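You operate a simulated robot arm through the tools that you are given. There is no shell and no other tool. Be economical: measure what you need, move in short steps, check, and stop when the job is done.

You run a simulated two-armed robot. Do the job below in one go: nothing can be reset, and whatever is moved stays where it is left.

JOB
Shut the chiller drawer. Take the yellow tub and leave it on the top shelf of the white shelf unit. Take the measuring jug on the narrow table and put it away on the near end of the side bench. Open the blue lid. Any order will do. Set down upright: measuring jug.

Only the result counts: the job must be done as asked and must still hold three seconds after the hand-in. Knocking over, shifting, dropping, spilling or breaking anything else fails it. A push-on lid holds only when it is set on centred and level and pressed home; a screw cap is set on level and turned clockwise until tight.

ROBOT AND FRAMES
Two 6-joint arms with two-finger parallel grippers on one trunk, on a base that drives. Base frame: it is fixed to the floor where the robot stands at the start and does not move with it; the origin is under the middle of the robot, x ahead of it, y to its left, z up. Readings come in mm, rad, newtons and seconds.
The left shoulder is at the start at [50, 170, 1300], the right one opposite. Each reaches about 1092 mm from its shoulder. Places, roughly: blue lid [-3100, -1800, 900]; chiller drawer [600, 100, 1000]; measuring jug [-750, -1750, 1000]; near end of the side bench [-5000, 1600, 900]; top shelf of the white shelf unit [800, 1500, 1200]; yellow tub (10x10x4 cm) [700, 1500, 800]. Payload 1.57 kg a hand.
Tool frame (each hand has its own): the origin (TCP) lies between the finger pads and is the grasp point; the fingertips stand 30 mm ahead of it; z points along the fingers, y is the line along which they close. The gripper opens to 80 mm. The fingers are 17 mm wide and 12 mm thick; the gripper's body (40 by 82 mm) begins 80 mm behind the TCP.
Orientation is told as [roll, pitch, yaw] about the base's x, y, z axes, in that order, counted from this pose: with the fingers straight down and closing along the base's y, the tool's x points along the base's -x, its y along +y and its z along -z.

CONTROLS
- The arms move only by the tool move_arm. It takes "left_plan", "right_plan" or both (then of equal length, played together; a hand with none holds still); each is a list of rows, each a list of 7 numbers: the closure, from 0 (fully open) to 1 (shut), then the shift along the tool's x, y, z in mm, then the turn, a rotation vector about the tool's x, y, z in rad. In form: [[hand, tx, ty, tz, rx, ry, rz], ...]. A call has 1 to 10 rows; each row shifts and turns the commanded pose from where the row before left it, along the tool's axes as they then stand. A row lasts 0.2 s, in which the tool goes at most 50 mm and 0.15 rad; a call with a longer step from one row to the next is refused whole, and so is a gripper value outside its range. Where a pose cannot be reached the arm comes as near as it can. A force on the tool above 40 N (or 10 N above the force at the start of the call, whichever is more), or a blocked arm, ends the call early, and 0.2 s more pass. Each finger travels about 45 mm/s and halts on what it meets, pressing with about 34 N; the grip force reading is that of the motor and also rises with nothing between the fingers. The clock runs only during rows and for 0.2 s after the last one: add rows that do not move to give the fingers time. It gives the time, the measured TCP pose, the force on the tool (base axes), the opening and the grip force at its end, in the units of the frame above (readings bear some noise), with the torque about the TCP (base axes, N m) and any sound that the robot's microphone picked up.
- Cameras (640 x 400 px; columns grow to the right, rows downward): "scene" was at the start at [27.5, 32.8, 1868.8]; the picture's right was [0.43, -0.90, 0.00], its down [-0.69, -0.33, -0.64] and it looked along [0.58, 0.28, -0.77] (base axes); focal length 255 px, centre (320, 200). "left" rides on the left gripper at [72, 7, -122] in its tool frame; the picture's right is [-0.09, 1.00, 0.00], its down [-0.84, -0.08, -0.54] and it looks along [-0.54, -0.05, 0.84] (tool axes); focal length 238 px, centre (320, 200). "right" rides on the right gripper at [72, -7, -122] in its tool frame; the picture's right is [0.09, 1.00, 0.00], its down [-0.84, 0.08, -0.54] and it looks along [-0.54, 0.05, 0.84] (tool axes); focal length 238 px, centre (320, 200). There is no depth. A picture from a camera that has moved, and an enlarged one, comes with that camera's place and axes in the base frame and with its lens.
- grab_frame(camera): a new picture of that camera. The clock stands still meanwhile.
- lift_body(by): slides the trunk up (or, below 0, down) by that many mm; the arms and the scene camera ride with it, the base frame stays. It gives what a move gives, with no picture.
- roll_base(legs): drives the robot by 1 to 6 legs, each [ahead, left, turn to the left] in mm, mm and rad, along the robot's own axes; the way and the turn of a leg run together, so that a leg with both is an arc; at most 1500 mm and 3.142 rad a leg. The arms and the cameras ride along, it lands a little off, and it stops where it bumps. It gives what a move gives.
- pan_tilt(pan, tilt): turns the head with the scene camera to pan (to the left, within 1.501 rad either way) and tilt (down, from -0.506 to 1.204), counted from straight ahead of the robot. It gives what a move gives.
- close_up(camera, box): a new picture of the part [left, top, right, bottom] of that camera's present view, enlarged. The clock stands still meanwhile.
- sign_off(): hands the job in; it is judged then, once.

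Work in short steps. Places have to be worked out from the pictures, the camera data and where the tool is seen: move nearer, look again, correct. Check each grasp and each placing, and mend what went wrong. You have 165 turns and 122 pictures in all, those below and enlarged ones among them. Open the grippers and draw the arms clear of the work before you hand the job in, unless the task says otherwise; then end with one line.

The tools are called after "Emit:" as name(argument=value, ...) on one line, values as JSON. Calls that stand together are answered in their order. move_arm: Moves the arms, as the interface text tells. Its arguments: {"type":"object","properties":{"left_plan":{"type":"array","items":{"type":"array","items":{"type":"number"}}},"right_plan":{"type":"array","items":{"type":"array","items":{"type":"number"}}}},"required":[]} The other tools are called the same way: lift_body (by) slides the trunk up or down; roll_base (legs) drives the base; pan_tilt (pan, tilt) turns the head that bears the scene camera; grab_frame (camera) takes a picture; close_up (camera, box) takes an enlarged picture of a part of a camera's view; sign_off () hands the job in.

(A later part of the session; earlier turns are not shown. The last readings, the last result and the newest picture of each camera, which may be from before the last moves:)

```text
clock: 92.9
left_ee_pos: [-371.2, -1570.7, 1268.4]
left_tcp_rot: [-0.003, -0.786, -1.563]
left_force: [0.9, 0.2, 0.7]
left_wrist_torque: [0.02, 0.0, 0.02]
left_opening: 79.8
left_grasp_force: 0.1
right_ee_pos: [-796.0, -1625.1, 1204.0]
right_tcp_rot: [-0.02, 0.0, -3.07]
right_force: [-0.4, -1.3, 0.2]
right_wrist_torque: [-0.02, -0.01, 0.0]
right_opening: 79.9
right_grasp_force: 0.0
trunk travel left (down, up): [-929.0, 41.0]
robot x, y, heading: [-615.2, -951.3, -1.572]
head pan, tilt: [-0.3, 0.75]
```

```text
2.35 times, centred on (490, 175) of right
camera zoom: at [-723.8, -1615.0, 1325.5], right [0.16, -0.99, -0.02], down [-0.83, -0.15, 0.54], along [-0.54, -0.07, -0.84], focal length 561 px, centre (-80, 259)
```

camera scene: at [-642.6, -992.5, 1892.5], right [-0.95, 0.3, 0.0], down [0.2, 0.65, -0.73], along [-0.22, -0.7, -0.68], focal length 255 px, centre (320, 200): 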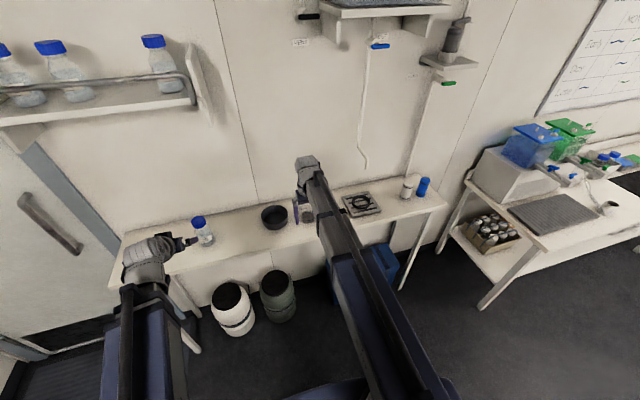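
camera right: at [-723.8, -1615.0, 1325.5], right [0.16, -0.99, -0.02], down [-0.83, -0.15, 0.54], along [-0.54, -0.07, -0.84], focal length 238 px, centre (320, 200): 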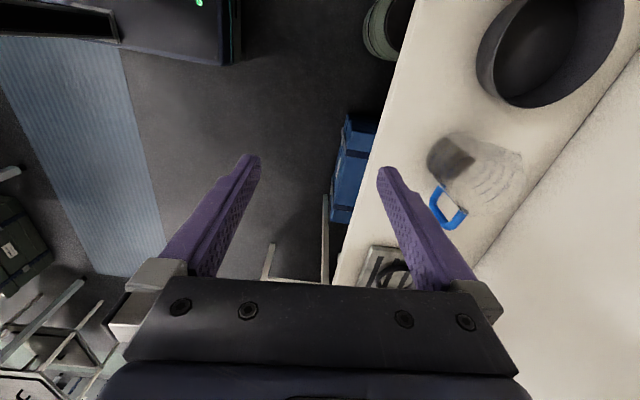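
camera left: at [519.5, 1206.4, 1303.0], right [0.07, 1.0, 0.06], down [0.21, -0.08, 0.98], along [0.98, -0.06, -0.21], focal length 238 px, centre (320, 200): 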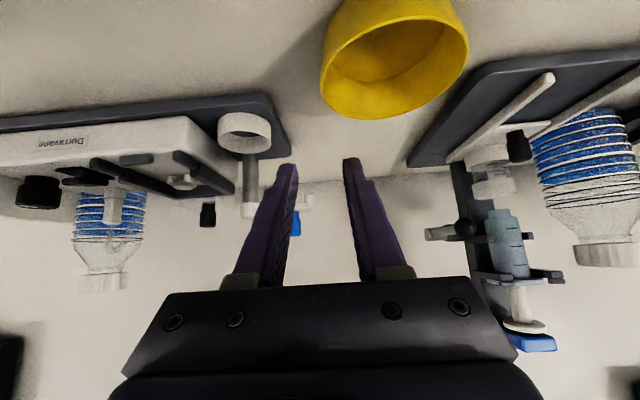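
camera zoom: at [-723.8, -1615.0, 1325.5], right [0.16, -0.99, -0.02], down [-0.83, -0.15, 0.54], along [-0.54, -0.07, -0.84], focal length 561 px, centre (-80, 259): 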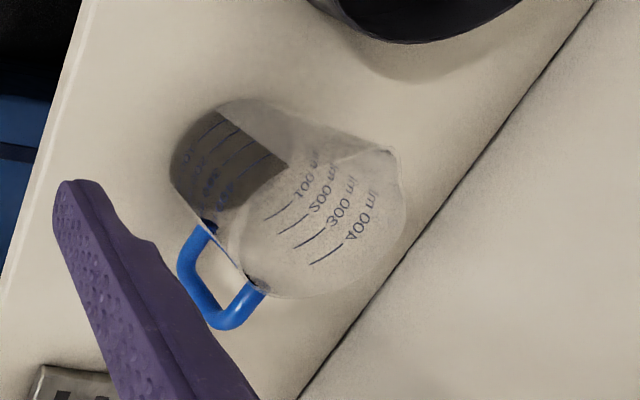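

I get the jug axis at about [-842, -1859], rim z≈1037, diameter ≈95, so the front wall is at y≈-1812. I'll move above that wall, lower to just over the rim, and check.

Emit:
move_arm(right_plan=[[0, 0, 0, 0, 0, 0, 0.07], [0, -11.5, 46, 0, 0, 0, 0], [0, -11.5, 46, 0, 0, 0, 0], [0, -11.5, 46, 0, 0, 0, 0], [0, -11.5, 47, 0, 0, 0, 0], [0, 0, 0, 0, 0, 0, 0]])

Emit:
lift_body(by=-115)

Emit:
grab_frame(camera="right")

Emit:
close_up(camera="scene", box=[220, 80, 420, 240])

```text
clock: 94.3
left_ee_pos: [-371.7, -1570.1, 1268.1]
left_tcp_rot: [-0.004, -0.785, -1.564]
left_force: [0.8, 0.9, 0.0]
left_wrist_torque: [-0.01, -0.01, 0.0]
left_opening: 80.3
left_grasp_force: 0.0
right_ee_pos: [-842.1, -1809.7, 1204.5]
right_tcp_rot: [-0.021, 0.0, -3.139]
right_force: [0.2, 0.2, 0.6]
right_wrist_torque: [-0.04, -0.01, -0.02]
right_opening: 80.1
right_grasp_force: 0.1
right hand out of reach, approached as far as the arm can: row 4
trunk travel left (down, up): [-929.0, 41.0]
robot x, y, heading: [-617.8, -949.8, -1.573]
head pan, tilt: [-0.3, 0.75]
```

```text
clock: 95.8
left_ee_pos: [-372.3, -1570.0, 1152.6]
left_tcp_rot: [-0.002, -0.785, -1.564]
left_force: [0.0, 0.3, 0.3]
left_wrist_torque: [0.03, 0.01, -0.01]
left_opening: 80.0
left_grasp_force: 0.1
right_ee_pos: [-841.3, -1810.1, 1089.5]
right_tcp_rot: [-0.021, 0.0, -3.14]
right_force: [0.4, -0.2, 0.3]
right_wrist_torque: [0.02, 0.01, 0.01]
right_opening: 80.0
right_grasp_force: 0.0
trunk travel left (down, up): [-814.0, 156.0]
robot x, y, heading: [-615.8, -952.4, -1.574]
head pan, tilt: [-0.3, 0.75]
```

```text
63 pictures are left
camera right: at [-769.2, -1805.4, 1210.5], right [0.1, -1.0, -0.02], down [-0.84, -0.09, 0.54], along [-0.54, -0.03, -0.84], focal length 238 px, centre (320, 200)
```

right: 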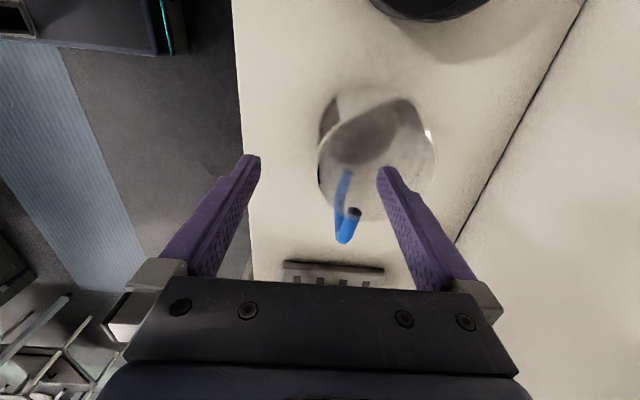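

```text
2.50 times, centred on (320, 160) of scene
camera zoom: at [-642.7, -990.9, 1777.6], right [-0.95, 0.3, 0.0], down [0.2, 0.65, -0.73], along [-0.22, -0.7, -0.68], focal length 637 px, centre (320, 300)
```

zoom: 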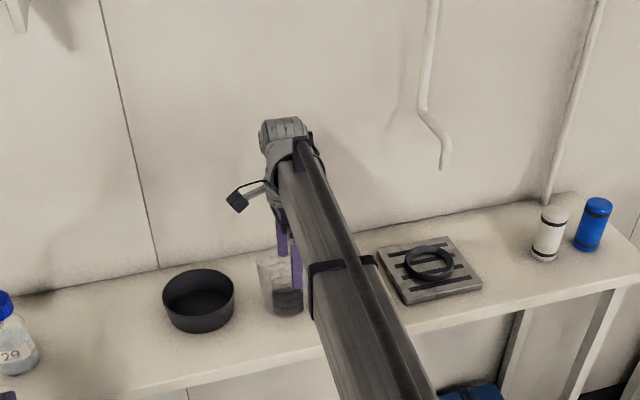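

The fingers straddle the front wall (y≈-1808), with the inner one over the opening. I'll lower 65 mm and check before closing.

Emit:
lift_body(by=-65)

Emit:
grab_frame(camera="right")

```text
clock: 96.8
left_ee_pos: [-371.6, -1571.9, 1087.6]
left_tcp_rot: [-0.004, -0.785, -1.565]
left_force: [-0.4, -0.1, -0.3]
left_wrist_torque: [0.01, 0.0, -0.01]
left_opening: 80.1
left_grasp_force: 0.0
right_ee_pos: [-843.4, -1810.1, 1024.1]
right_tcp_rot: [-0.022, 0.0, -3.138]
right_force: [0.1, -0.2, 0.1]
right_wrist_torque: [0.0, 0.03, -0.02]
right_opening: 80.0
right_grasp_force: 0.0
trunk travel left (down, up): [-749.0, 221.0]
robot x, y, heading: [-615.3, -949.4, -1.573]
head pan, tilt: [-0.3, 0.75]
```

```text
61 pictures are left
camera right: at [-769.2, -1805.3, 1145.5], right [0.1, -1.0, -0.02], down [-0.84, -0.09, 0.54], along [-0.54, -0.03, -0.84], focal length 238 px, centre (320, 200)
```

right: 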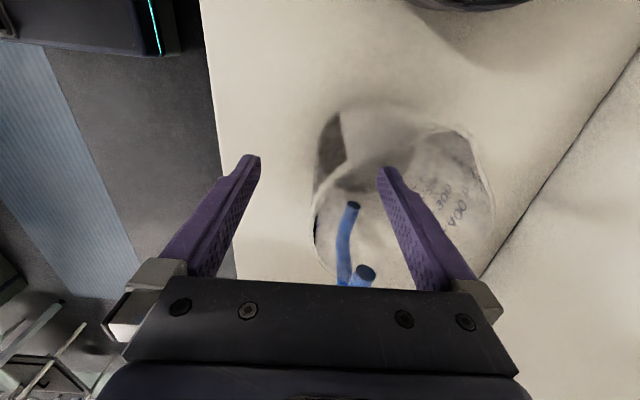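

One finger is inside and one outside. I'll nudge 3 mm toward me and close.

Emit:
move_arm(right_plan=[[0.3, 0, -3, 0, 0, 0, 0], [0.6, 0, 0, 0, 0, 0, 0], [0.8, 0, 0, 0, 0, 0, 0], [1, 0, 0, 0, 0, 0, 0], [1, 0, 0, 0, 0, 0, 0], [1, 0, 0, 0, 0, 0, 0], [1, 0, 0, 0, 0, 0, 0], [1, 0, 0, 0, 0, 0, 0]])

Emit:
lift_body(by=15)

Emit:
grab_frame(camera="right")

Emit:
close_up(camera="scene", box=[220, 30, 420, 200])

```text
clock: 98.6
left_ee_pos: [-371.6, -1569.8, 1088.0]
left_tcp_rot: [-0.003, -0.786, -1.565]
left_force: [-0.9, 0.0, -0.4]
left_wrist_torque: [0.01, -0.04, 0.01]
left_opening: 80.0
left_grasp_force: 0.0
right_ee_pos: [-842.4, -1807.5, 1023.1]
right_tcp_rot: [-0.019, -0.003, -3.138]
right_force: [-1.5, -3.4, 10.6]
right_wrist_torque: [-1.14, 0.12, -0.18]
right_opening: 3.4
right_grasp_force: 24.1
trunk travel left (down, up): [-749.0, 221.0]
robot x, y, heading: [-617.5, -952.3, -1.576]
head pan, tilt: [-0.3, 0.75]
```

```text
clock: 99.2
left_ee_pos: [-372.2, -1572.5, 1103.8]
left_tcp_rot: [-0.003, -0.787, -1.564]
left_force: [-0.2, -1.2, -0.8]
left_wrist_torque: [0.0, -0.01, 0.0]
left_opening: 79.9
left_grasp_force: 0.1
right_ee_pos: [-842.0, -1807.9, 1037.8]
right_tcp_rot: [-0.022, 0.0, -3.137]
right_force: [-0.1, 0.8, -1.1]
right_wrist_torque: [0.06, -0.01, 0.01]
right_opening: 2.8
right_grasp_force: 24.3
trunk travel left (down, up): [-764.0, 206.0]
robot x, y, heading: [-614.5, -950.7, -1.569]
head pan, tilt: [-0.3, 0.75]
```

```text
60 pictures are left
camera right: at [-769.0, -1802.7, 1160.0], right [0.1, -1.0, -0.02], down [-0.84, -0.09, 0.54], along [-0.54, -0.03, -0.84], focal length 238 px, centre (320, 200)
```

right: 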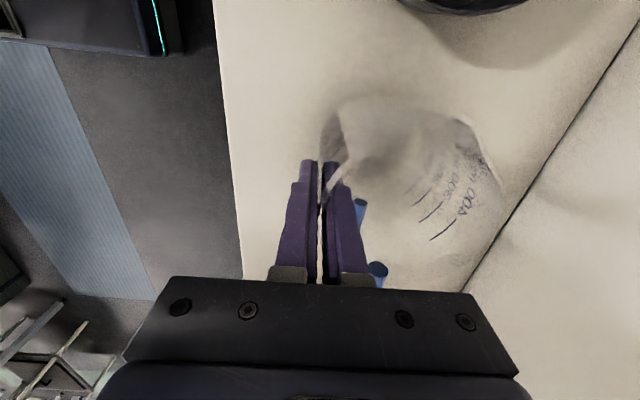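

```text
2.35 times, centred on (320, 115) of scene
camera zoom: at [-642.7, -991.6, 1727.5], right [-0.95, 0.3, 0.0], down [0.2, 0.65, -0.73], along [-0.22, -0.7, -0.68], focal length 599 px, centre (320, 400)
```

zoom: 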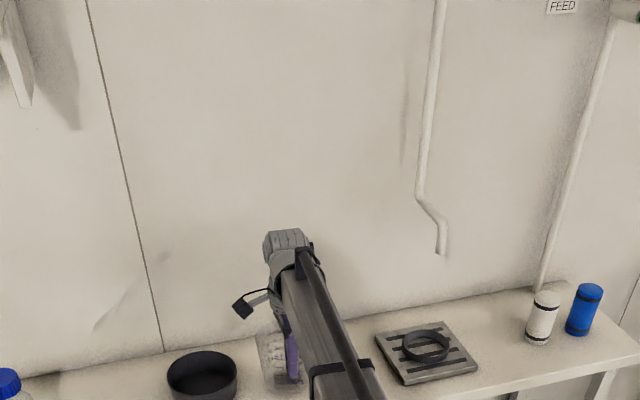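

The wall is gripped at 2.8 mm opening. I'll raise further and confirm the jug comes along upright.

Emit:
lift_body(by=70)

Emit:
grab_frame(camera="right")

Emit:
pan_tilt(pan=-0.3, tilt=0.65)

Emit:
close_up(camera="scene", box=[230, 100, 400, 220])

```text
clock: 100.3
left_ee_pos: [-371.5, -1571.0, 1172.9]
left_tcp_rot: [-0.004, -0.787, -1.564]
left_force: [-0.1, -0.1, -0.1]
left_wrist_torque: [0.03, -0.02, 0.03]
left_opening: 79.9
left_grasp_force: 0.1
right_ee_pos: [-842.6, -1807.9, 1108.4]
right_tcp_rot: [-0.021, -0.001, -3.138]
right_force: [-0.8, -0.8, -0.8]
right_wrist_torque: [0.02, -0.01, 0.0]
right_opening: 2.9
right_grasp_force: 23.8
trunk travel left (down, up): [-834.0, 136.0]
robot x, y, heading: [-617.8, -951.6, -1.576]
head pan, tilt: [-0.3, 0.75]
```

```text
58 pictures are left
camera right: at [-769.2, -1802.7, 1230.1], right [0.1, -1.0, -0.02], down [-0.84, -0.09, 0.54], along [-0.54, -0.03, -0.84], focal length 238 px, centre (320, 200)
```

right: 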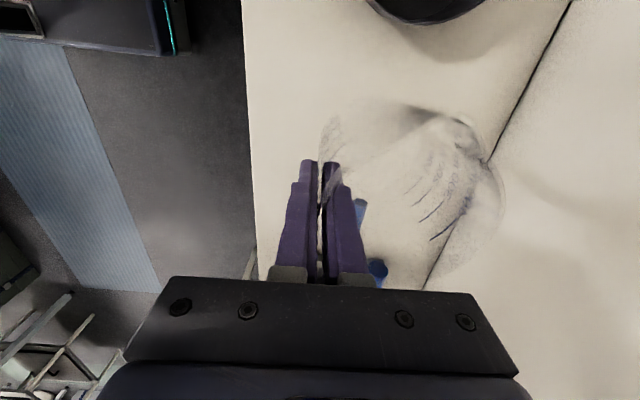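

```text
clock: 101.0
left_ee_pos: [-372.1, -1571.4, 1172.7]
left_tcp_rot: [-0.004, -0.785, -1.564]
left_force: [-0.2, -0.2, 0.6]
left_wrist_torque: [0.0, -0.03, -0.02]
left_opening: 80.1
left_grasp_force: 0.0
right_ee_pos: [-842.8, -1808.2, 1109.3]
right_tcp_rot: [-0.02, 0.001, -3.138]
right_force: [-0.1, 0.2, -0.7]
right_wrist_torque: [0.03, -0.02, -0.03]
right_opening: 3.0
right_grasp_force: 24.7
trunk travel left (down, up): [-834.0, 136.0]
robot x, y, heading: [-616.3, -948.6, -1.573]
head pan, tilt: [-0.3, 0.649]
```

```text
3.33 times, centred on (315, 160) of scene
camera zoom: at [-643.9, -994.9, 1806.1], right [-0.95, 0.3, 0.0], down [0.18, 0.58, -0.8], along [-0.24, -0.76, -0.6], focal length 849 px, centre (337, 333)
```

zoom: 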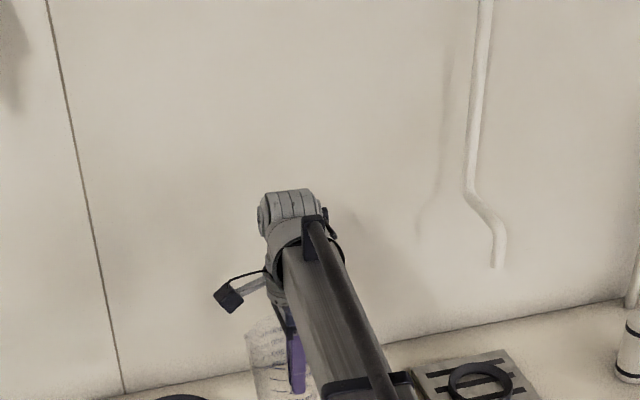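

The jug is held upright and looks empty. I'll raise it a bit more, back into the corridor, turn right to face −x, and look down the route.

Emit:
lift_body(by=60)

Emit:
roll_base(legs=[[-330, 0, 0], [0, 0, -1.57]])

Emit:
pan_tilt(pan=0.0, tilt=0.35)

Emit:
grab_frame(camera="scene")

Emit:
grab_frame(camera="right")

```text
clock: 102.0
left_ee_pos: [-370.5, -1571.0, 1233.4]
left_tcp_rot: [-0.004, -0.785, -1.565]
left_force: [0.7, -0.5, 0.2]
left_wrist_torque: [-0.02, 0.02, -0.01]
left_opening: 79.8
left_grasp_force: 0.1
right_ee_pos: [-841.5, -1807.9, 1169.0]
right_tcp_rot: [-0.021, 0.001, -3.139]
right_force: [0.2, 0.4, -0.4]
right_wrist_torque: [0.01, -0.03, 0.01]
right_opening: 3.0
right_grasp_force: 24.0
trunk travel left (down, up): [-894.0, 76.0]
robot x, y, heading: [-621.0, -953.2, -1.573]
head pan, tilt: [-0.3, 0.649]
```

```text
clock: 108.0
left_ee_pos: [-1231.9, -870.0, 1233.5]
left_tcp_rot: [-0.004, -0.785, -3.126]
left_force: [0.2, 0.2, -0.5]
left_wrist_torque: [-0.03, 0.04, 0.0]
left_opening: 80.0
left_grasp_force: 0.1
right_ee_pos: [-1472.6, -401.6, 1169.2]
right_tcp_rot: [-0.021, 0.001, 1.585]
right_force: [-0.3, 0.0, -0.6]
right_wrist_torque: [-0.03, -0.04, -0.01]
right_opening: 3.2
right_grasp_force: 23.9
trunk travel left (down, up): [-894.0, 76.0]
robot x, y, heading: [-613.5, -620.8, -3.138]
head pan, tilt: [-0.3, 0.649]
```

```text
clock: 108.8
left_ee_pos: [-1231.6, -869.7, 1232.4]
left_tcp_rot: [-0.002, -0.785, -3.124]
left_force: [-0.4, 0.4, 0.2]
left_wrist_torque: [-0.01, -0.01, 0.02]
left_opening: 80.0
left_grasp_force: 0.0
right_ee_pos: [-1473.7, -401.7, 1169.1]
right_tcp_rot: [-0.021, 0.001, 1.584]
right_force: [-0.3, 0.2, -0.2]
right_wrist_torque: [0.0, -0.01, -0.02]
right_opening: 2.9
right_grasp_force: 23.6
trunk travel left (down, up): [-894.0, 76.0]
robot x, y, heading: [-616.7, -619.3, -3.131]
head pan, tilt: [0.0, 0.351]
```

```text
56 pictures are left
camera scene: at [-670.7, -620.5, 1893.1], right [-0.01, 1.0, 0.0], down [0.34, 0.0, -0.94], along [-0.94, -0.01, -0.34], focal length 255 px, centre (320, 200)
```

scene: 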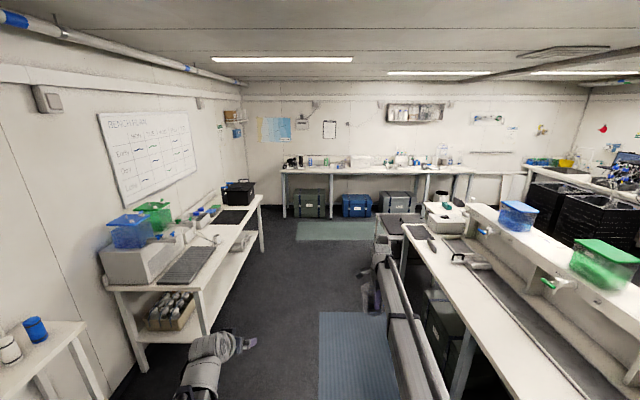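

```text
55 pictures are left
camera right: at [-1467.9, -473.7, 1290.3], right [-0.99, -0.11, -0.02], down [-0.1, 0.83, 0.54], along [-0.04, 0.54, -0.84], focal length 238 px, centre (320, 200)
```

right: 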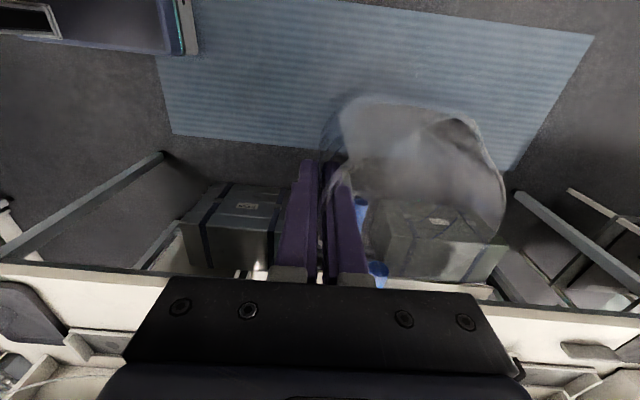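

The corridor is clear. I'll drive ahead 1450 mm, then look left at the bench for the blue lid in passing.

Emit:
roll_base(legs=[[1450, 0, 0]])

Emit:
pan_tilt(pan=0.75, tilt=0.55)

Emit:
grab_frame(camera="scene")

Emit:
pan_tilt(pan=-0.5, tilt=0.45)

Emit:
grab_frame(camera="scene")

```text
clock: 116.0
left_ee_pos: [-2694.6, -876.9, 1232.7]
left_tcp_rot: [-0.002, -0.784, -3.129]
left_force: [-0.5, -0.3, -0.7]
left_wrist_torque: [-0.01, 0.0, 0.01]
left_opening: 80.3
left_grasp_force: 0.1
right_ee_pos: [-2933.9, -406.5, 1168.8]
right_tcp_rot: [-0.023, -0.001, 1.581]
right_force: [0.1, -0.3, -1.7]
right_wrist_torque: [0.0, -0.03, 0.04]
right_opening: 2.9
right_grasp_force: 24.1
trunk travel left (down, up): [-894.0, 76.0]
robot x, y, heading: [-2072.0, -626.8, -3.139]
head pan, tilt: [0.0, 0.351]
```

```text
clock: 117.1
left_ee_pos: [-2694.0, -875.6, 1233.6]
left_tcp_rot: [-0.003, -0.786, -3.128]
left_force: [-0.8, -1.1, 1.2]
left_wrist_torque: [-0.01, 0.01, 0.0]
left_opening: 79.8
left_grasp_force: 0.0
right_ee_pos: [-2934.3, -406.0, 1169.2]
right_tcp_rot: [-0.021, 0.0, 1.582]
right_force: [-0.2, 0.0, -1.1]
right_wrist_torque: [0.0, -0.06, -0.01]
right_opening: 2.9
right_grasp_force: 24.0
trunk travel left (down, up): [-894.0, 76.0]
robot x, y, heading: [-2076.7, -628.1, -3.136]
head pan, tilt: [0.75, 0.55]
```

```text
54 pictures are left
camera scene: at [-2103.9, -689.5, 1874.9], right [-0.68, 0.73, 0.0], down [0.38, 0.36, -0.85], along [-0.62, -0.58, -0.52], focal length 255 px, centre (320, 200)
```

scene: 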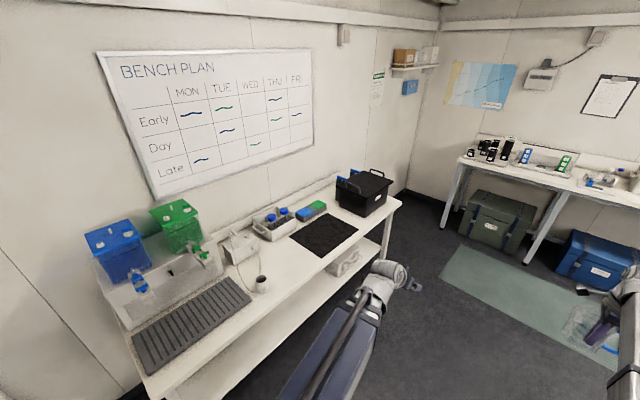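

```text
clock: 118.6
left_ee_pos: [-2695.2, -876.0, 1233.1]
left_tcp_rot: [-0.002, -0.785, -3.13]
left_force: [0.3, 0.6, -0.3]
left_wrist_torque: [0.01, 0.01, -0.02]
left_opening: 80.0
left_grasp_force: 0.1
right_ee_pos: [-2933.0, -406.8, 1168.5]
right_tcp_rot: [-0.021, 0.0, 1.582]
right_force: [0.7, -0.1, -0.8]
right_wrist_torque: [0.0, -0.02, -0.02]
right_opening: 3.1
right_grasp_force: 24.3
trunk travel left (down, up): [-894.0, 76.0]
robot x, y, heading: [-2079.1, -624.3, -3.139]
head pan, tilt: [-0.499, 0.45]
```

```text
53 pictures are left
camera scene: at [-2119.2, -584.4, 1883.9], right [0.48, 0.88, 0.0], down [0.38, -0.21, -0.9], along [-0.79, 0.43, -0.44], focal length 255 px, centre (320, 200)
```

scene: 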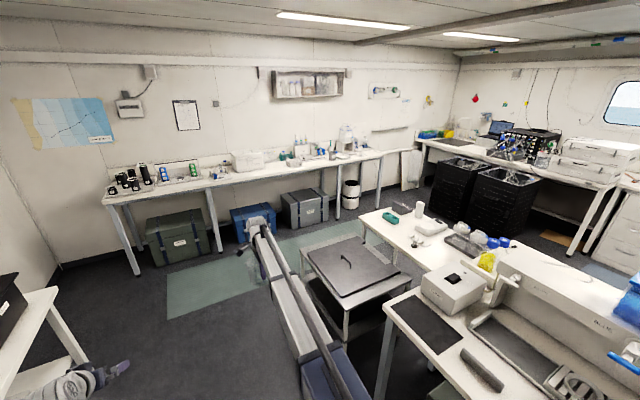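

I see the blue lid item at about [-3114, -1708] on the left bench. The side bench is along the far wall (front x≈-4700, north end y≈1880), and a trolley occupies x −3555..−2855, y −127..560. I'll pull the jug arm in, raise it, and drive past the trolley.

Emit:
move_arm(right_plan=[[1, 0, -40, 0, 0, 0, 0], [1, 0, -40, 0, 0, 0, 0], [1, 0, -40, 0, 0, 0, 0], [1, 0, -40, 0, 0, 0, 0], [1, 0, -40, 0, 0, 0, 0], [1, 0, -20, 0, 0, 0, 0]])

Emit:
lift_body(by=70)

Emit:
roll_base(legs=[[1430, 0, 0]])

Emit:
pan_tilt(pan=-0.9, tilt=0.65)

Emit:
grab_frame(camera="scene")

```text
clock: 120.0
left_ee_pos: [-2694.7, -875.9, 1231.6]
left_tcp_rot: [-0.003, -0.784, -3.13]
left_force: [0.5, 0.0, 0.5]
left_wrist_torque: [0.0, -0.05, 0.02]
left_opening: 80.1
left_grasp_force: 0.0
right_ee_pos: [-2713.3, -403.9, 1168.5]
right_tcp_rot: [-0.021, -0.001, 1.581]
right_force: [0.0, -0.3, -0.8]
right_wrist_torque: [-0.01, -0.03, 0.0]
right_opening: 2.9
right_grasp_force: 24.3
right hand out of reach, approached as far as the arm can: row 4
trunk travel left (down, up): [-894.0, 76.0]
robot x, y, heading: [-2075.5, -626.9, -3.142]
head pan, tilt: [-0.499, 0.45]
```

```text
clock: 121.0
left_ee_pos: [-2694.7, -875.6, 1303.7]
left_tcp_rot: [-0.003, -0.785, -3.13]
left_force: [-0.1, 0.6, -0.8]
left_wrist_torque: [-0.02, 0.01, -0.04]
left_opening: 80.0
left_grasp_force: 0.0
right_ee_pos: [-2714.2, -403.9, 1238.6]
right_tcp_rot: [-0.02, -0.002, 1.581]
right_force: [-0.1, -0.8, -1.3]
right_wrist_torque: [-0.01, -0.03, 0.01]
right_opening: 2.9
right_grasp_force: 24.1
trunk travel left (down, up): [-964.0, 6.0]
robot x, y, heading: [-2075.2, -625.9, -3.135]
head pan, tilt: [-0.499, 0.45]
```

```text
clock: 128.2
left_ee_pos: [-4132.2, -875.6, 1303.3]
left_tcp_rot: [-0.004, -0.785, -3.132]
left_force: [-0.7, -0.7, -0.1]
left_wrist_torque: [0.01, 0.03, -0.02]
left_opening: 80.1
left_grasp_force: 0.0
right_ee_pos: [-4147.9, -403.2, 1239.5]
right_tcp_rot: [-0.021, 0.0, 1.574]
right_force: [-0.2, -0.3, -1.3]
right_wrist_torque: [-0.02, -0.06, 0.02]
right_opening: 2.9
right_grasp_force: 24.2
trunk travel left (down, up): [-964.0, 6.0]
robot x, y, heading: [-3509.4, -631.3, 3.14]
head pan, tilt: [-0.499, 0.45]
```

```text
clock: 129.1
left_ee_pos: [-4131.2, -875.3, 1302.9]
left_tcp_rot: [-0.004, -0.784, -3.133]
left_force: [0.0, 0.9, 0.7]
left_wrist_torque: [0.0, 0.03, 0.0]
left_opening: 80.2
left_grasp_force: 0.0
right_ee_pos: [-4149.5, -403.7, 1238.8]
right_tcp_rot: [-0.021, -0.002, 1.577]
right_force: [0.8, -0.3, -0.8]
right_wrist_torque: [0.02, -0.02, -0.02]
right_opening: 2.7
right_grasp_force: 24.1
trunk travel left (down, up): [-964.0, 6.0]
robot x, y, heading: [-3509.9, -628.5, 3.139]
head pan, tilt: [-0.901, 0.649]
```

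```text
52 pictures are left
camera scene: at [-3528.0, -562.4, 1936.1], right [0.78, 0.62, 0.0], down [0.38, -0.47, -0.8], along [-0.5, 0.62, -0.6], focal length 255 px, centre (320, 200)
```

scene: 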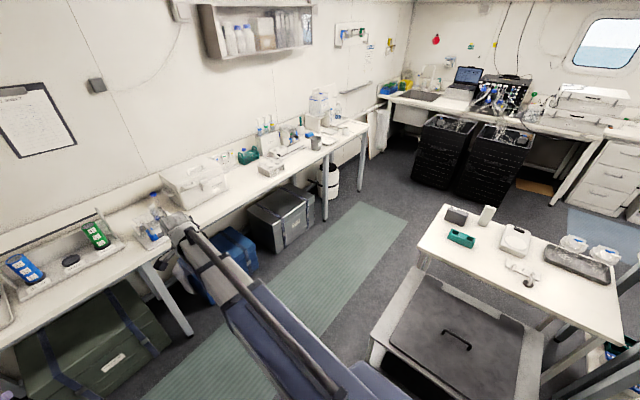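

The aisle between the table (x≈-3815) and the bench (front x≈-4690) is narrow. I'll turn right to face +y, strafe left into the middle of the aisle, and drive up it.

Emit:
roll_base(legs=[[0, 0, -1.568], [0, 735, 0]])

Emit:
pan_tilt(pan=0.0, tilt=0.7)

Emit:
grab_frame(camera="scene")

```text
clock: 136.9
left_ee_pos: [-4492.0, -8.6, 1303.6]
left_tcp_rot: [-0.002, -0.784, 1.579]
left_force: [0.0, 0.0, -0.3]
left_wrist_torque: [0.0, -0.01, 0.01]
left_opening: 80.0
left_grasp_force: 0.0
right_ee_pos: [-4020.5, 10.5, 1239.3]
right_tcp_rot: [-0.02, -0.001, 0.005]
right_force: [0.6, 0.7, -1.1]
right_wrist_torque: [-0.07, 0.0, 0.02]
right_opening: 2.9
right_grasp_force: 23.8
trunk travel left (down, up): [-964.0, 6.0]
robot x, y, heading: [-4246.3, -631.1, 1.568]
head pan, tilt: [-0.901, 0.649]
```

```text
clock: 138.1
left_ee_pos: [-4491.2, -8.0, 1303.2]
left_tcp_rot: [-0.005, -0.784, 1.579]
left_force: [0.1, 0.5, 0.3]
left_wrist_torque: [0.02, 0.0, 0.0]
left_opening: 79.9
left_grasp_force: 0.0
right_ee_pos: [-4020.0, 8.7, 1238.4]
right_tcp_rot: [-0.024, -0.001, 0.005]
right_force: [-0.7, 0.0, -1.4]
right_wrist_torque: [-0.04, -0.01, -0.01]
right_opening: 2.6
right_grasp_force: 23.9
trunk travel left (down, up): [-964.0, 6.0]
robot x, y, heading: [-4246.9, -630.2, 1.565]
head pan, tilt: [0.0, 0.7]
```

```text
51 pictures are left
camera scene: at [-4248.2, -583.5, 1931.8], right [1.0, 0.0, 0.0], down [0.0, -0.64, -0.76], along [0.0, 0.76, -0.64], focal length 255 px, centre (320, 200)
```

scene: 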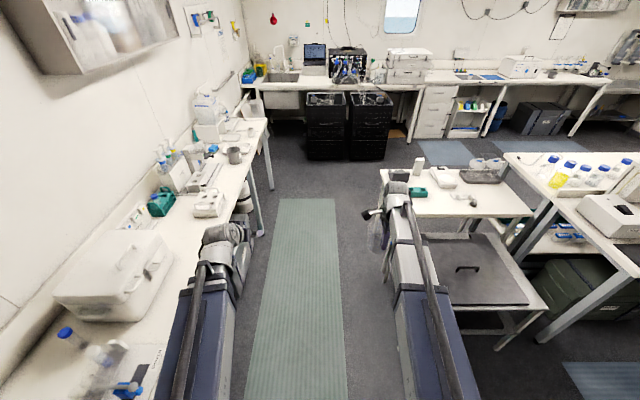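

The aisle runs from x≈-4780 to -3856. I'll centre up and drive ahead 1300 mm, then look at the near end of the bench.

Emit:
roll_base(legs=[[0, 60, 0], [1300, 0, 0]])

Emit:
pan_tilt(pan=0.45, tilt=0.65)

Emit:
grab_frame(camera="scene")

```text
clock: 145.2
left_ee_pos: [-4524.9, 1297.8, 1303.5]
left_tcp_rot: [-0.004, -0.785, 1.561]
left_force: [0.0, -0.3, 0.2]
left_wrist_torque: [0.0, 0.03, 0.01]
left_opening: 80.3
left_grasp_force: 0.1
right_ee_pos: [-4052.1, 1305.9, 1238.8]
right_tcp_rot: [-0.02, -0.001, -0.014]
right_force: [-0.5, 0.1, -1.2]
right_wrist_torque: [-0.04, 0.02, 0.01]
right_opening: 2.8
right_grasp_force: 24.3
trunk travel left (down, up): [-964.0, 6.0]
robot x, y, heading: [-4292.2, 672.5, 1.555]
head pan, tilt: [0.0, 0.7]
```

```text
clock: 146.1
left_ee_pos: [-4525.3, 1297.2, 1302.7]
left_tcp_rot: [-0.003, -0.783, 1.559]
left_force: [0.6, 1.1, -1.5]
left_wrist_torque: [0.01, -0.01, 0.0]
left_opening: 80.0
left_grasp_force: 0.1
right_ee_pos: [-4053.7, 1306.9, 1238.5]
right_tcp_rot: [-0.021, -0.002, -0.015]
right_force: [1.0, -0.8, -0.7]
right_wrist_torque: [-0.03, 0.01, -0.01]
right_opening: 2.9
right_grasp_force: 24.4
trunk travel left (down, up): [-964.0, 6.0]
robot x, y, heading: [-4293.8, 672.7, 1.55]
head pan, tilt: [0.45, 0.649]
```

```text
50 pictures are left
camera scene: at [-4331.3, 711.7, 1936.1], right [0.91, 0.42, 0.0], down [0.25, -0.55, -0.8], along [-0.33, 0.72, -0.6], focal length 255 px, centre (320, 200)
```

scene: 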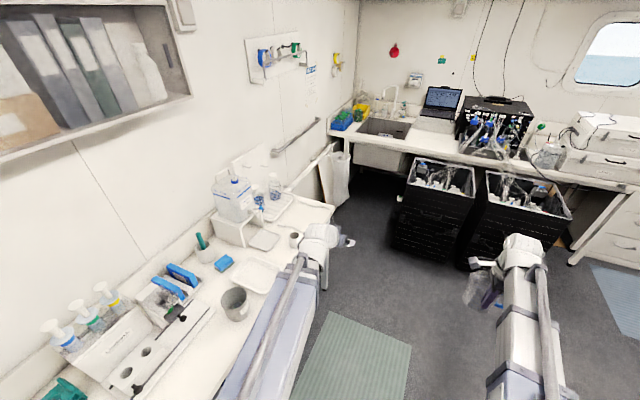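

Emit:
close_up(camera="scene", box=[180, 160, 360, 310])

```text
2.67 times, centred on (270, 235) of scene
camera zoom: at [-4331.3, 711.7, 1936.1], right [0.91, 0.42, 0.0], down [0.25, -0.55, -0.8], along [-0.33, 0.72, -0.6], focal length 679 px, centre (453, 107)
```

zoom: 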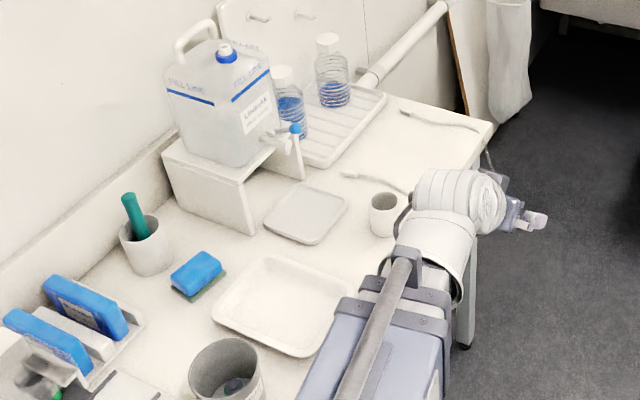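

The near end is clear between the two spatulas: x −5060..−4790, y 1650..1870. I'll aim for the jug centre at about [-4915, 1745]: drive ahead past the table, strafe right, and turn left to face the bench.

Emit:
roll_base(legs=[[845, 0, 0.015], [0, -190, 0], [0, 0, 1.575]])

Emit:
pan_tilt(pan=-0.15, tilt=0.8)

Emit:
grab_frame(camera="scene")

Emit:
grab_frame(camera="right")

```text
clock: 155.6
left_ee_pos: [-4711.5, 1266.9, 1302.3]
left_tcp_rot: [-0.003, -0.786, -3.124]
left_force: [-0.4, 1.0, 0.5]
left_wrist_torque: [0.02, -0.04, -0.02]
left_opening: 80.1
left_grasp_force: 0.0
right_ee_pos: [-4732.5, 1738.6, 1237.9]
right_tcp_rot: [-0.021, -0.001, 1.584]
right_force: [-0.5, 1.3, -0.2]
right_wrist_torque: [-0.03, -0.04, 0.03]
right_opening: 2.9
right_grasp_force: 24.2
trunk travel left (down, up): [-964.0, 6.0]
robot x, y, heading: [-4096.0, 1520.0, -3.133]
head pan, tilt: [0.45, 0.649]
```

```text
clock: 156.6
left_ee_pos: [-4711.1, 1266.9, 1302.3]
left_tcp_rot: [-0.004, -0.786, -3.124]
left_force: [1.0, 0.1, -0.7]
left_wrist_torque: [0.0, -0.02, 0.0]
left_opening: 80.0
left_grasp_force: 0.0
right_ee_pos: [-4732.6, 1738.8, 1238.8]
right_tcp_rot: [-0.021, -0.001, 1.584]
right_force: [-0.4, 0.2, -0.6]
right_wrist_torque: [-0.01, -0.04, 0.01]
right_opening: 2.8
right_grasp_force: 24.2
trunk travel left (down, up): [-964.0, 6.0]
robot x, y, heading: [-4094.7, 1516.3, -3.13]
head pan, tilt: [-0.15, 0.799]
```

```text
48 pictures are left
camera scene: at [-4135.8, 1528.3, 1923.5], right [0.14, 0.99, 0.0], down [0.71, -0.1, -0.7], along [-0.69, 0.1, -0.72], focal length 255 px, centre (320, 200)
```

scene: 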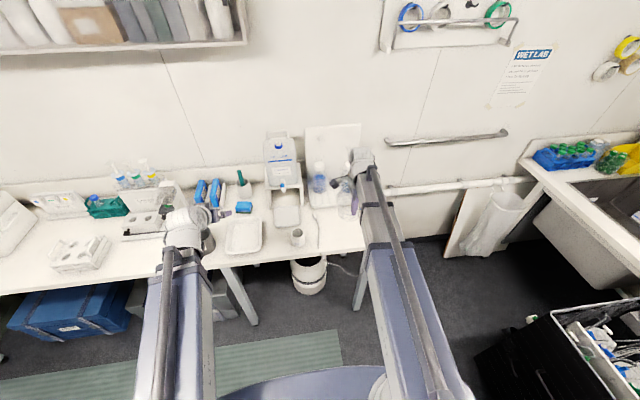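

```text
47 pictures are left
camera right: at [-4726.8, 1667.5, 1360.3], right [-0.99, -0.11, -0.02], down [-0.1, 0.84, 0.54], along [-0.04, 0.54, -0.84], focal length 238 px, centre (320, 200)
```

right: 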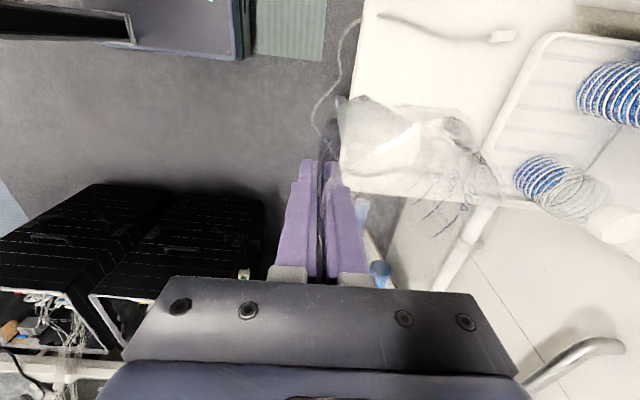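

The view confirms spatula A at y≈1620, spatula B near y≈1890 and the rack at x<-5062. I'll extend 137 mm forward and lower toward the bench.

Emit:
move_arm(right_plan=[[1, 0, 35, 0, 0, 0, 0], [1, 0, 35, 0, 0, 0, 0], [1, 0, 35, 0, 0, 0, 0], [1, 0, 32, 0, 0, 0, 0], [1, 0, 0, 0, 0, 0, 0]])

Emit:
lift_body(by=-190)

Emit:
grab_frame(camera="right")

Emit:
grab_frame(camera="scene")

```text
clock: 157.8
left_ee_pos: [-4711.4, 1267.7, 1303.7]
left_tcp_rot: [-0.003, -0.786, -3.126]
left_force: [0.3, 0.8, -0.4]
left_wrist_torque: [0.02, 0.0, 0.04]
left_opening: 80.0
left_grasp_force: 0.2
right_ee_pos: [-4869.2, 1737.8, 1239.6]
right_tcp_rot: [-0.02, -0.002, 1.585]
right_force: [-0.5, 0.3, -0.7]
right_wrist_torque: [0.02, -0.04, 0.0]
right_opening: 2.9
right_grasp_force: 24.7
right hand out of reach, approached as far as the arm can: row 4
trunk travel left (down, up): [-964.0, 6.0]
robot x, y, heading: [-4089.3, 1518.7, -3.137]
head pan, tilt: [-0.15, 0.799]
```

```text
clock: 159.8
left_ee_pos: [-4711.4, 1267.0, 1113.6]
left_tcp_rot: [-0.004, -0.786, -3.124]
left_force: [-0.9, 0.4, 0.6]
left_wrist_torque: [0.0, -0.03, 0.01]
left_opening: 80.1
left_grasp_force: 0.1
right_ee_pos: [-4868.9, 1737.4, 1048.9]
right_tcp_rot: [-0.021, -0.001, 1.584]
right_force: [0.8, 0.2, -1.2]
right_wrist_torque: [-0.01, -0.06, -0.01]
right_opening: 2.8
right_grasp_force: 24.4
trunk travel left (down, up): [-774.0, 196.0]
robot x, y, heading: [-4095.9, 1519.8, -3.137]
head pan, tilt: [-0.15, 0.799]
```

```text
46 pictures are left
camera right: at [-4864.1, 1666.0, 1170.4], right [-0.99, -0.11, -0.02], down [-0.1, 0.84, 0.54], along [-0.04, 0.54, -0.84], focal length 238 px, centre (320, 200)
```

right: 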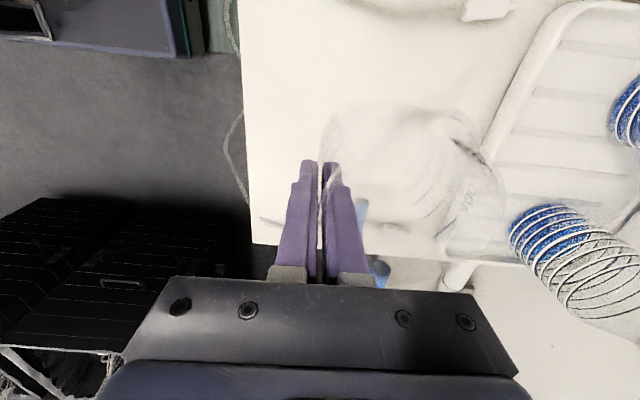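

```text
45 pictures are left
camera scene: at [-4135.7, 1528.4, 1733.6], right [0.14, 0.99, 0.0], down [0.71, -0.1, -0.7], along [-0.69, 0.1, -0.72], focal length 255 px, centre (320, 200)
```

scene: 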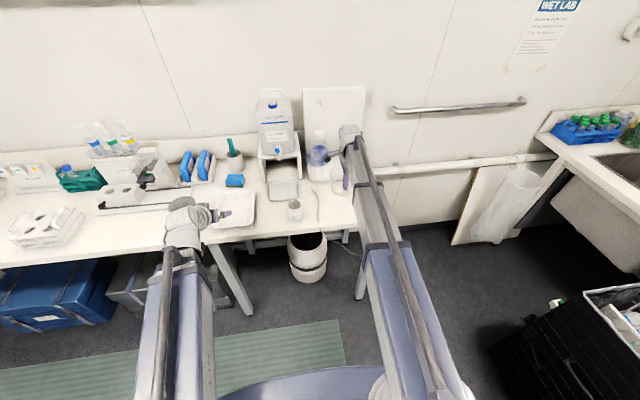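

There's clear space all round for the jug. I'll lower 45 mm, then go in small steps until contact.

Emit:
lift_body(by=-45)

Emit:
lift_body(by=-12)

Emit:
grab_frame(camera="right")

Emit:
close_up(camera="scene", box=[260, 80, 400, 200])

```text
clock: 160.7
left_ee_pos: [-4711.6, 1267.5, 1068.4]
left_tcp_rot: [-0.005, -0.786, -3.126]
left_force: [1.2, 0.2, -0.6]
left_wrist_torque: [0.0, 0.01, -0.04]
left_opening: 80.0
left_grasp_force: 0.1
right_ee_pos: [-4870.2, 1737.3, 1004.0]
right_tcp_rot: [-0.021, -0.001, 1.586]
right_force: [0.2, 0.6, -0.4]
right_wrist_torque: [-0.01, 0.0, -0.01]
right_opening: 2.7
right_grasp_force: 24.8
trunk travel left (down, up): [-729.0, 241.0]
robot x, y, heading: [-4089.6, 1517.7, -3.128]
head pan, tilt: [-0.15, 0.799]
```

```text
clock: 161.3
left_ee_pos: [-4711.1, 1266.5, 1056.3]
left_tcp_rot: [-0.004, -0.785, -3.125]
left_force: [-0.2, 0.3, -0.1]
left_wrist_torque: [0.01, -0.02, 0.0]
left_opening: 80.2
left_grasp_force: 0.0
right_ee_pos: [-4870.0, 1738.4, 992.0]
right_tcp_rot: [-0.021, -0.002, 1.586]
right_force: [0.4, -0.5, -0.9]
right_wrist_torque: [0.0, -0.05, 0.01]
right_opening: 2.7
right_grasp_force: 23.9
trunk travel left (down, up): [-717.0, 253.0]
robot x, y, heading: [-4091.8, 1515.6, -3.133]
head pan, tilt: [-0.15, 0.799]
```

```text
44 pictures are left
camera right: at [-4864.0, 1665.9, 1113.4], right [-0.99, -0.11, -0.02], down [-0.1, 0.84, 0.54], along [-0.04, 0.54, -0.84], focal length 238 px, centre (320, 200)
```

right: 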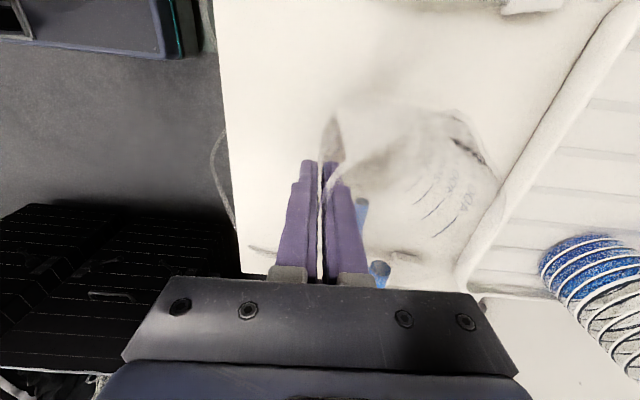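

```text
3.33 times, centred on (330, 140) of scene
camera zoom: at [-4135.6, 1528.4, 1676.5], right [0.14, 0.99, 0.0], down [0.71, -0.1, -0.7], along [-0.69, 0.1, -0.72], focal length 849 px, centre (287, 400)
```

zoom: 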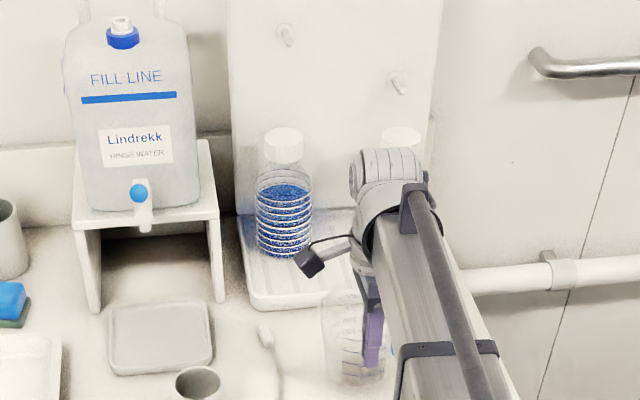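

No contact yet at TCP z=992. I'll continue down in small steps.

Emit:
lift_body(by=-8)

Emit:
lift_body(by=-6)

Emit:
lift_body(by=-5)

```text
clock: 161.9
left_ee_pos: [-4711.6, 1267.3, 1048.2]
left_tcp_rot: [-0.005, -0.785, -3.122]
left_force: [-0.5, 0.2, 0.6]
left_wrist_torque: [-0.02, 0.01, -0.02]
left_opening: 80.1
left_grasp_force: 0.1
right_ee_pos: [-4869.8, 1737.8, 983.8]
right_tcp_rot: [-0.022, -0.002, 1.584]
right_force: [-0.3, -0.4, 0.2]
right_wrist_torque: [0.0, -0.04, 0.02]
right_opening: 2.8
right_grasp_force: 23.9
trunk travel left (down, up): [-709.0, 261.0]
robot x, y, heading: [-4091.8, 1517.3, -3.133]
head pan, tilt: [-0.15, 0.799]
```

```text
clock: 162.4
left_ee_pos: [-4712.1, 1267.1, 1042.3]
left_tcp_rot: [-0.003, -0.785, -3.125]
left_force: [-0.2, -0.1, 0.4]
left_wrist_torque: [0.02, -0.02, 0.0]
left_opening: 80.1
left_grasp_force: 0.1
right_ee_pos: [-4869.4, 1736.5, 977.1]
right_tcp_rot: [-0.021, -0.001, 1.585]
right_force: [-0.3, -0.6, -0.1]
right_wrist_torque: [0.02, -0.04, 0.01]
right_opening: 2.5
right_grasp_force: 24.1
trunk travel left (down, up): [-703.0, 267.0]
robot x, y, heading: [-4091.8, 1517.5, -3.132]
head pan, tilt: [-0.15, 0.799]
```

```text
clock: 163.0
left_ee_pos: [-4710.4, 1267.7, 1037.7]
left_tcp_rot: [-0.002, -0.786, -3.124]
left_force: [-0.4, -0.6, 0.3]
left_wrist_torque: [-0.01, 0.01, -0.04]
left_opening: 80.2
left_grasp_force: 0.0
right_ee_pos: [-4868.7, 1736.6, 974.1]
right_tcp_rot: [-0.02, -0.002, 1.582]
right_force: [0.9, 2.3, 20.1]
right_wrist_torque: [-0.34, 1.35, -0.01]
right_opening: 3.4
right_grasp_force: 24.7
trunk travel left (down, up): [-698.0, 272.0]
robot x, y, heading: [-4097.0, 1516.9, -3.137]
head pan, tilt: [-0.15, 0.799]
```

Firm contact: 20 N upward at z=974. The jug is down, so I'll open the fingers, lift straight out, and check.

Emit:
move_arm(right_plan=[[0.8, 0, 0, 0, 0, 0, 0], [0.6, 0, 0, 0, 0, 0, 0], [0.5, 0, 0, 0, 0, 0, 0], [0.5, 0, 0, 0, 0, 0, 0]])

Emit:
lift_body(by=120)

Emit:
grab_frame(camera="right")

```text
clock: 164.0
left_ee_pos: [-4710.7, 1267.3, 1036.9]
left_tcp_rot: [-0.005, -0.787, -3.125]
left_force: [0.0, 0.2, -0.1]
left_wrist_torque: [0.03, 0.0, -0.01]
left_opening: 80.1
left_grasp_force: 0.1
right_ee_pos: [-4869.5, 1737.7, 972.3]
right_tcp_rot: [-0.021, 0.001, 1.586]
right_force: [0.4, -0.7, -0.5]
right_wrist_torque: [0.01, 0.03, -0.02]
right_opening: 40.1
right_grasp_force: 0.1
trunk travel left (down, up): [-698.0, 272.0]
robot x, y, heading: [-4094.8, 1518.1, -3.135]
head pan, tilt: [-0.15, 0.799]
```

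```text
clock: 165.5
left_ee_pos: [-4711.5, 1266.3, 1156.8]
left_tcp_rot: [-0.005, -0.785, -3.125]
left_force: [0.3, 0.0, -0.2]
left_wrist_torque: [0.0, 0.01, -0.01]
left_opening: 80.0
left_grasp_force: 0.2
right_ee_pos: [-4869.6, 1737.5, 1091.9]
right_tcp_rot: [-0.021, -0.001, 1.585]
right_force: [-0.5, 0.2, -0.1]
right_wrist_torque: [-0.03, 0.0, -0.02]
right_opening: 40.0
right_grasp_force: 0.0
trunk travel left (down, up): [-818.0, 152.0]
robot x, y, heading: [-4095.5, 1512.4, -3.137]
head pan, tilt: [-0.15, 0.799]
```

```text
42 pictures are left
camera right: at [-4864.2, 1665.9, 1214.2], right [-0.99, -0.11, -0.02], down [-0.1, 0.84, 0.54], along [-0.04, 0.54, -0.84], focal length 238 px, centre (320, 200)
```

right: 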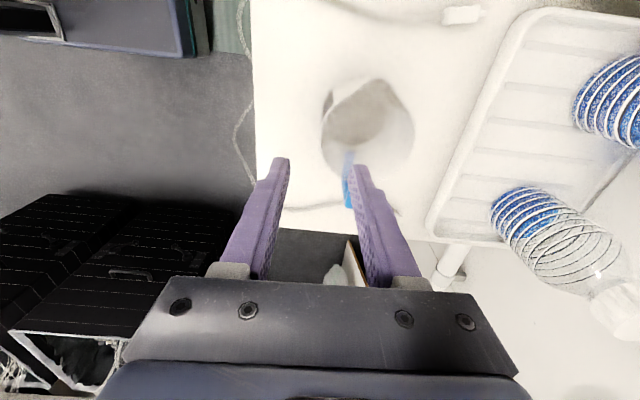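

The jug stands upright on the bench's near end. I'll retract the right arm, raise up, and turn the wrist back.

Emit:
lift_body(by=110)

Emit:
move_arm(right_plan=[[0.5, 0, -45, 0, 0, 0, 0], [0.5, 0, -45, 0, 0, 0, 0], [0.5, 0, -45, 0, 0, 0, 0], [0.5, 0, 0, 0, 0, 0, -0.15], [0.5, 0, 0, 0, 0, 0, -0.15], [0.5, 0, 0, 0, 0, 0, -0.15], [0.5, 0, 0, 0, 0, 0, -0.15], [0.5, 0, 0, 0, 0, 0, -0.15], [0.5, 0, 0, 0, 0, 0, -0.15], [0.5, 0, 0, 0, 0, 0, -0.15]])

Emit:
move_arm(right_plan=[[0, 0, 0, 0, 0, 0, -0.15], [0, 0, 0, 0, 0, 0, -0.15], [0, 0, 0, 0, 0, 0, -0.15], [0, 0, 0, 0, 0, 0, -0.07]])

Emit:
pan_tilt(pan=-0.4, tilt=0.8)

Emit:
grab_frame(camera="scene")

```text
clock: 166.9
left_ee_pos: [-4711.4, 1267.2, 1267.4]
left_tcp_rot: [-0.003, -0.787, -3.125]
left_force: [0.9, -0.2, -0.3]
left_wrist_torque: [-0.01, 0.03, 0.02]
left_opening: 80.0
left_grasp_force: 0.0
right_ee_pos: [-4870.0, 1737.6, 1203.1]
right_tcp_rot: [-0.019, -0.002, 1.584]
right_force: [-0.3, -0.1, -0.5]
right_wrist_torque: [-0.01, -0.01, 0.0]
right_opening: 40.2
right_grasp_force: 0.1
trunk travel left (down, up): [-928.0, 42.0]
robot x, y, heading: [-4094.1, 1516.8, -3.138]
head pan, tilt: [-0.15, 0.799]
```

```text
clock: 169.1
left_ee_pos: [-4711.4, 1267.6, 1267.7]
left_tcp_rot: [-0.003, -0.784, -3.123]
left_force: [0.1, 0.2, 0.0]
left_wrist_torque: [-0.01, -0.01, 0.02]
left_opening: 79.8
left_grasp_force: 0.0
right_ee_pos: [-4734.2, 1739.0, 1202.3]
right_tcp_rot: [-0.013, 0.017, 2.636]
right_force: [0.4, 1.1, -0.1]
right_wrist_torque: [0.03, -0.02, -0.01]
right_opening: 39.9
right_grasp_force: 0.1
trunk travel left (down, up): [-928.0, 42.0]
robot x, y, heading: [-4098.4, 1516.2, -3.134]
head pan, tilt: [-0.15, 0.799]
```

```text
clock: 170.1
left_ee_pos: [-4712.1, 1267.1, 1267.2]
left_tcp_rot: [-0.003, -0.785, -3.124]
left_force: [0.2, 0.6, -0.2]
left_wrist_torque: [0.0, 0.02, 0.01]
left_opening: 80.0
left_grasp_force: 0.0
right_ee_pos: [-4734.7, 1739.6, 1202.0]
right_tcp_rot: [0.0, 0.022, -3.127]
right_force: [-0.1, -0.5, 0.1]
right_wrist_torque: [-0.02, -0.01, -0.03]
right_opening: 80.0
right_grasp_force: 0.0
trunk travel left (down, up): [-928.0, 42.0]
robot x, y, heading: [-4093.0, 1517.3, -3.14]
head pan, tilt: [-0.15, 0.799]
```

```text
clock: 170.9
left_ee_pos: [-4712.4, 1266.8, 1266.5]
left_tcp_rot: [-0.004, -0.785, -3.125]
left_force: [0.7, -0.6, 0.0]
left_wrist_torque: [-0.01, -0.02, 0.02]
left_opening: 80.0
left_grasp_force: 0.0
right_ee_pos: [-4735.0, 1739.5, 1202.5]
right_tcp_rot: [-0.003, 0.022, -3.133]
right_force: [0.3, -0.2, -0.7]
right_wrist_torque: [0.0, -0.01, 0.0]
right_opening: 80.1
right_grasp_force: 0.1
trunk travel left (down, up): [-928.0, 42.0]
robot x, y, heading: [-4094.0, 1516.0, -3.135]
head pan, tilt: [-0.4, 0.799]
```

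```text
41 pictures are left
camera scene: at [-4130.4, 1547.7, 1887.5], right [0.38, 0.92, 0.0], down [0.66, -0.27, -0.7], along [-0.64, 0.27, -0.72], focal length 255 px, centre (320, 200)
```

scene: 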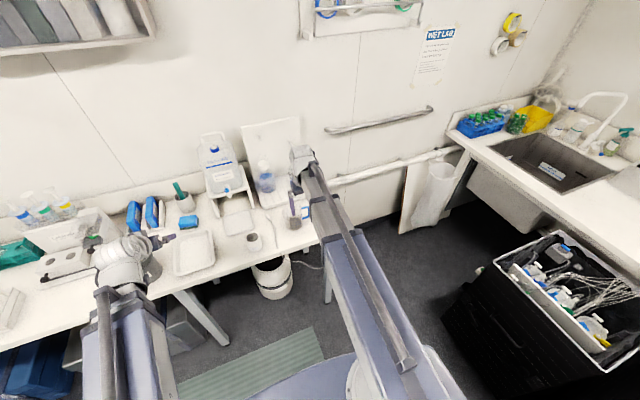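

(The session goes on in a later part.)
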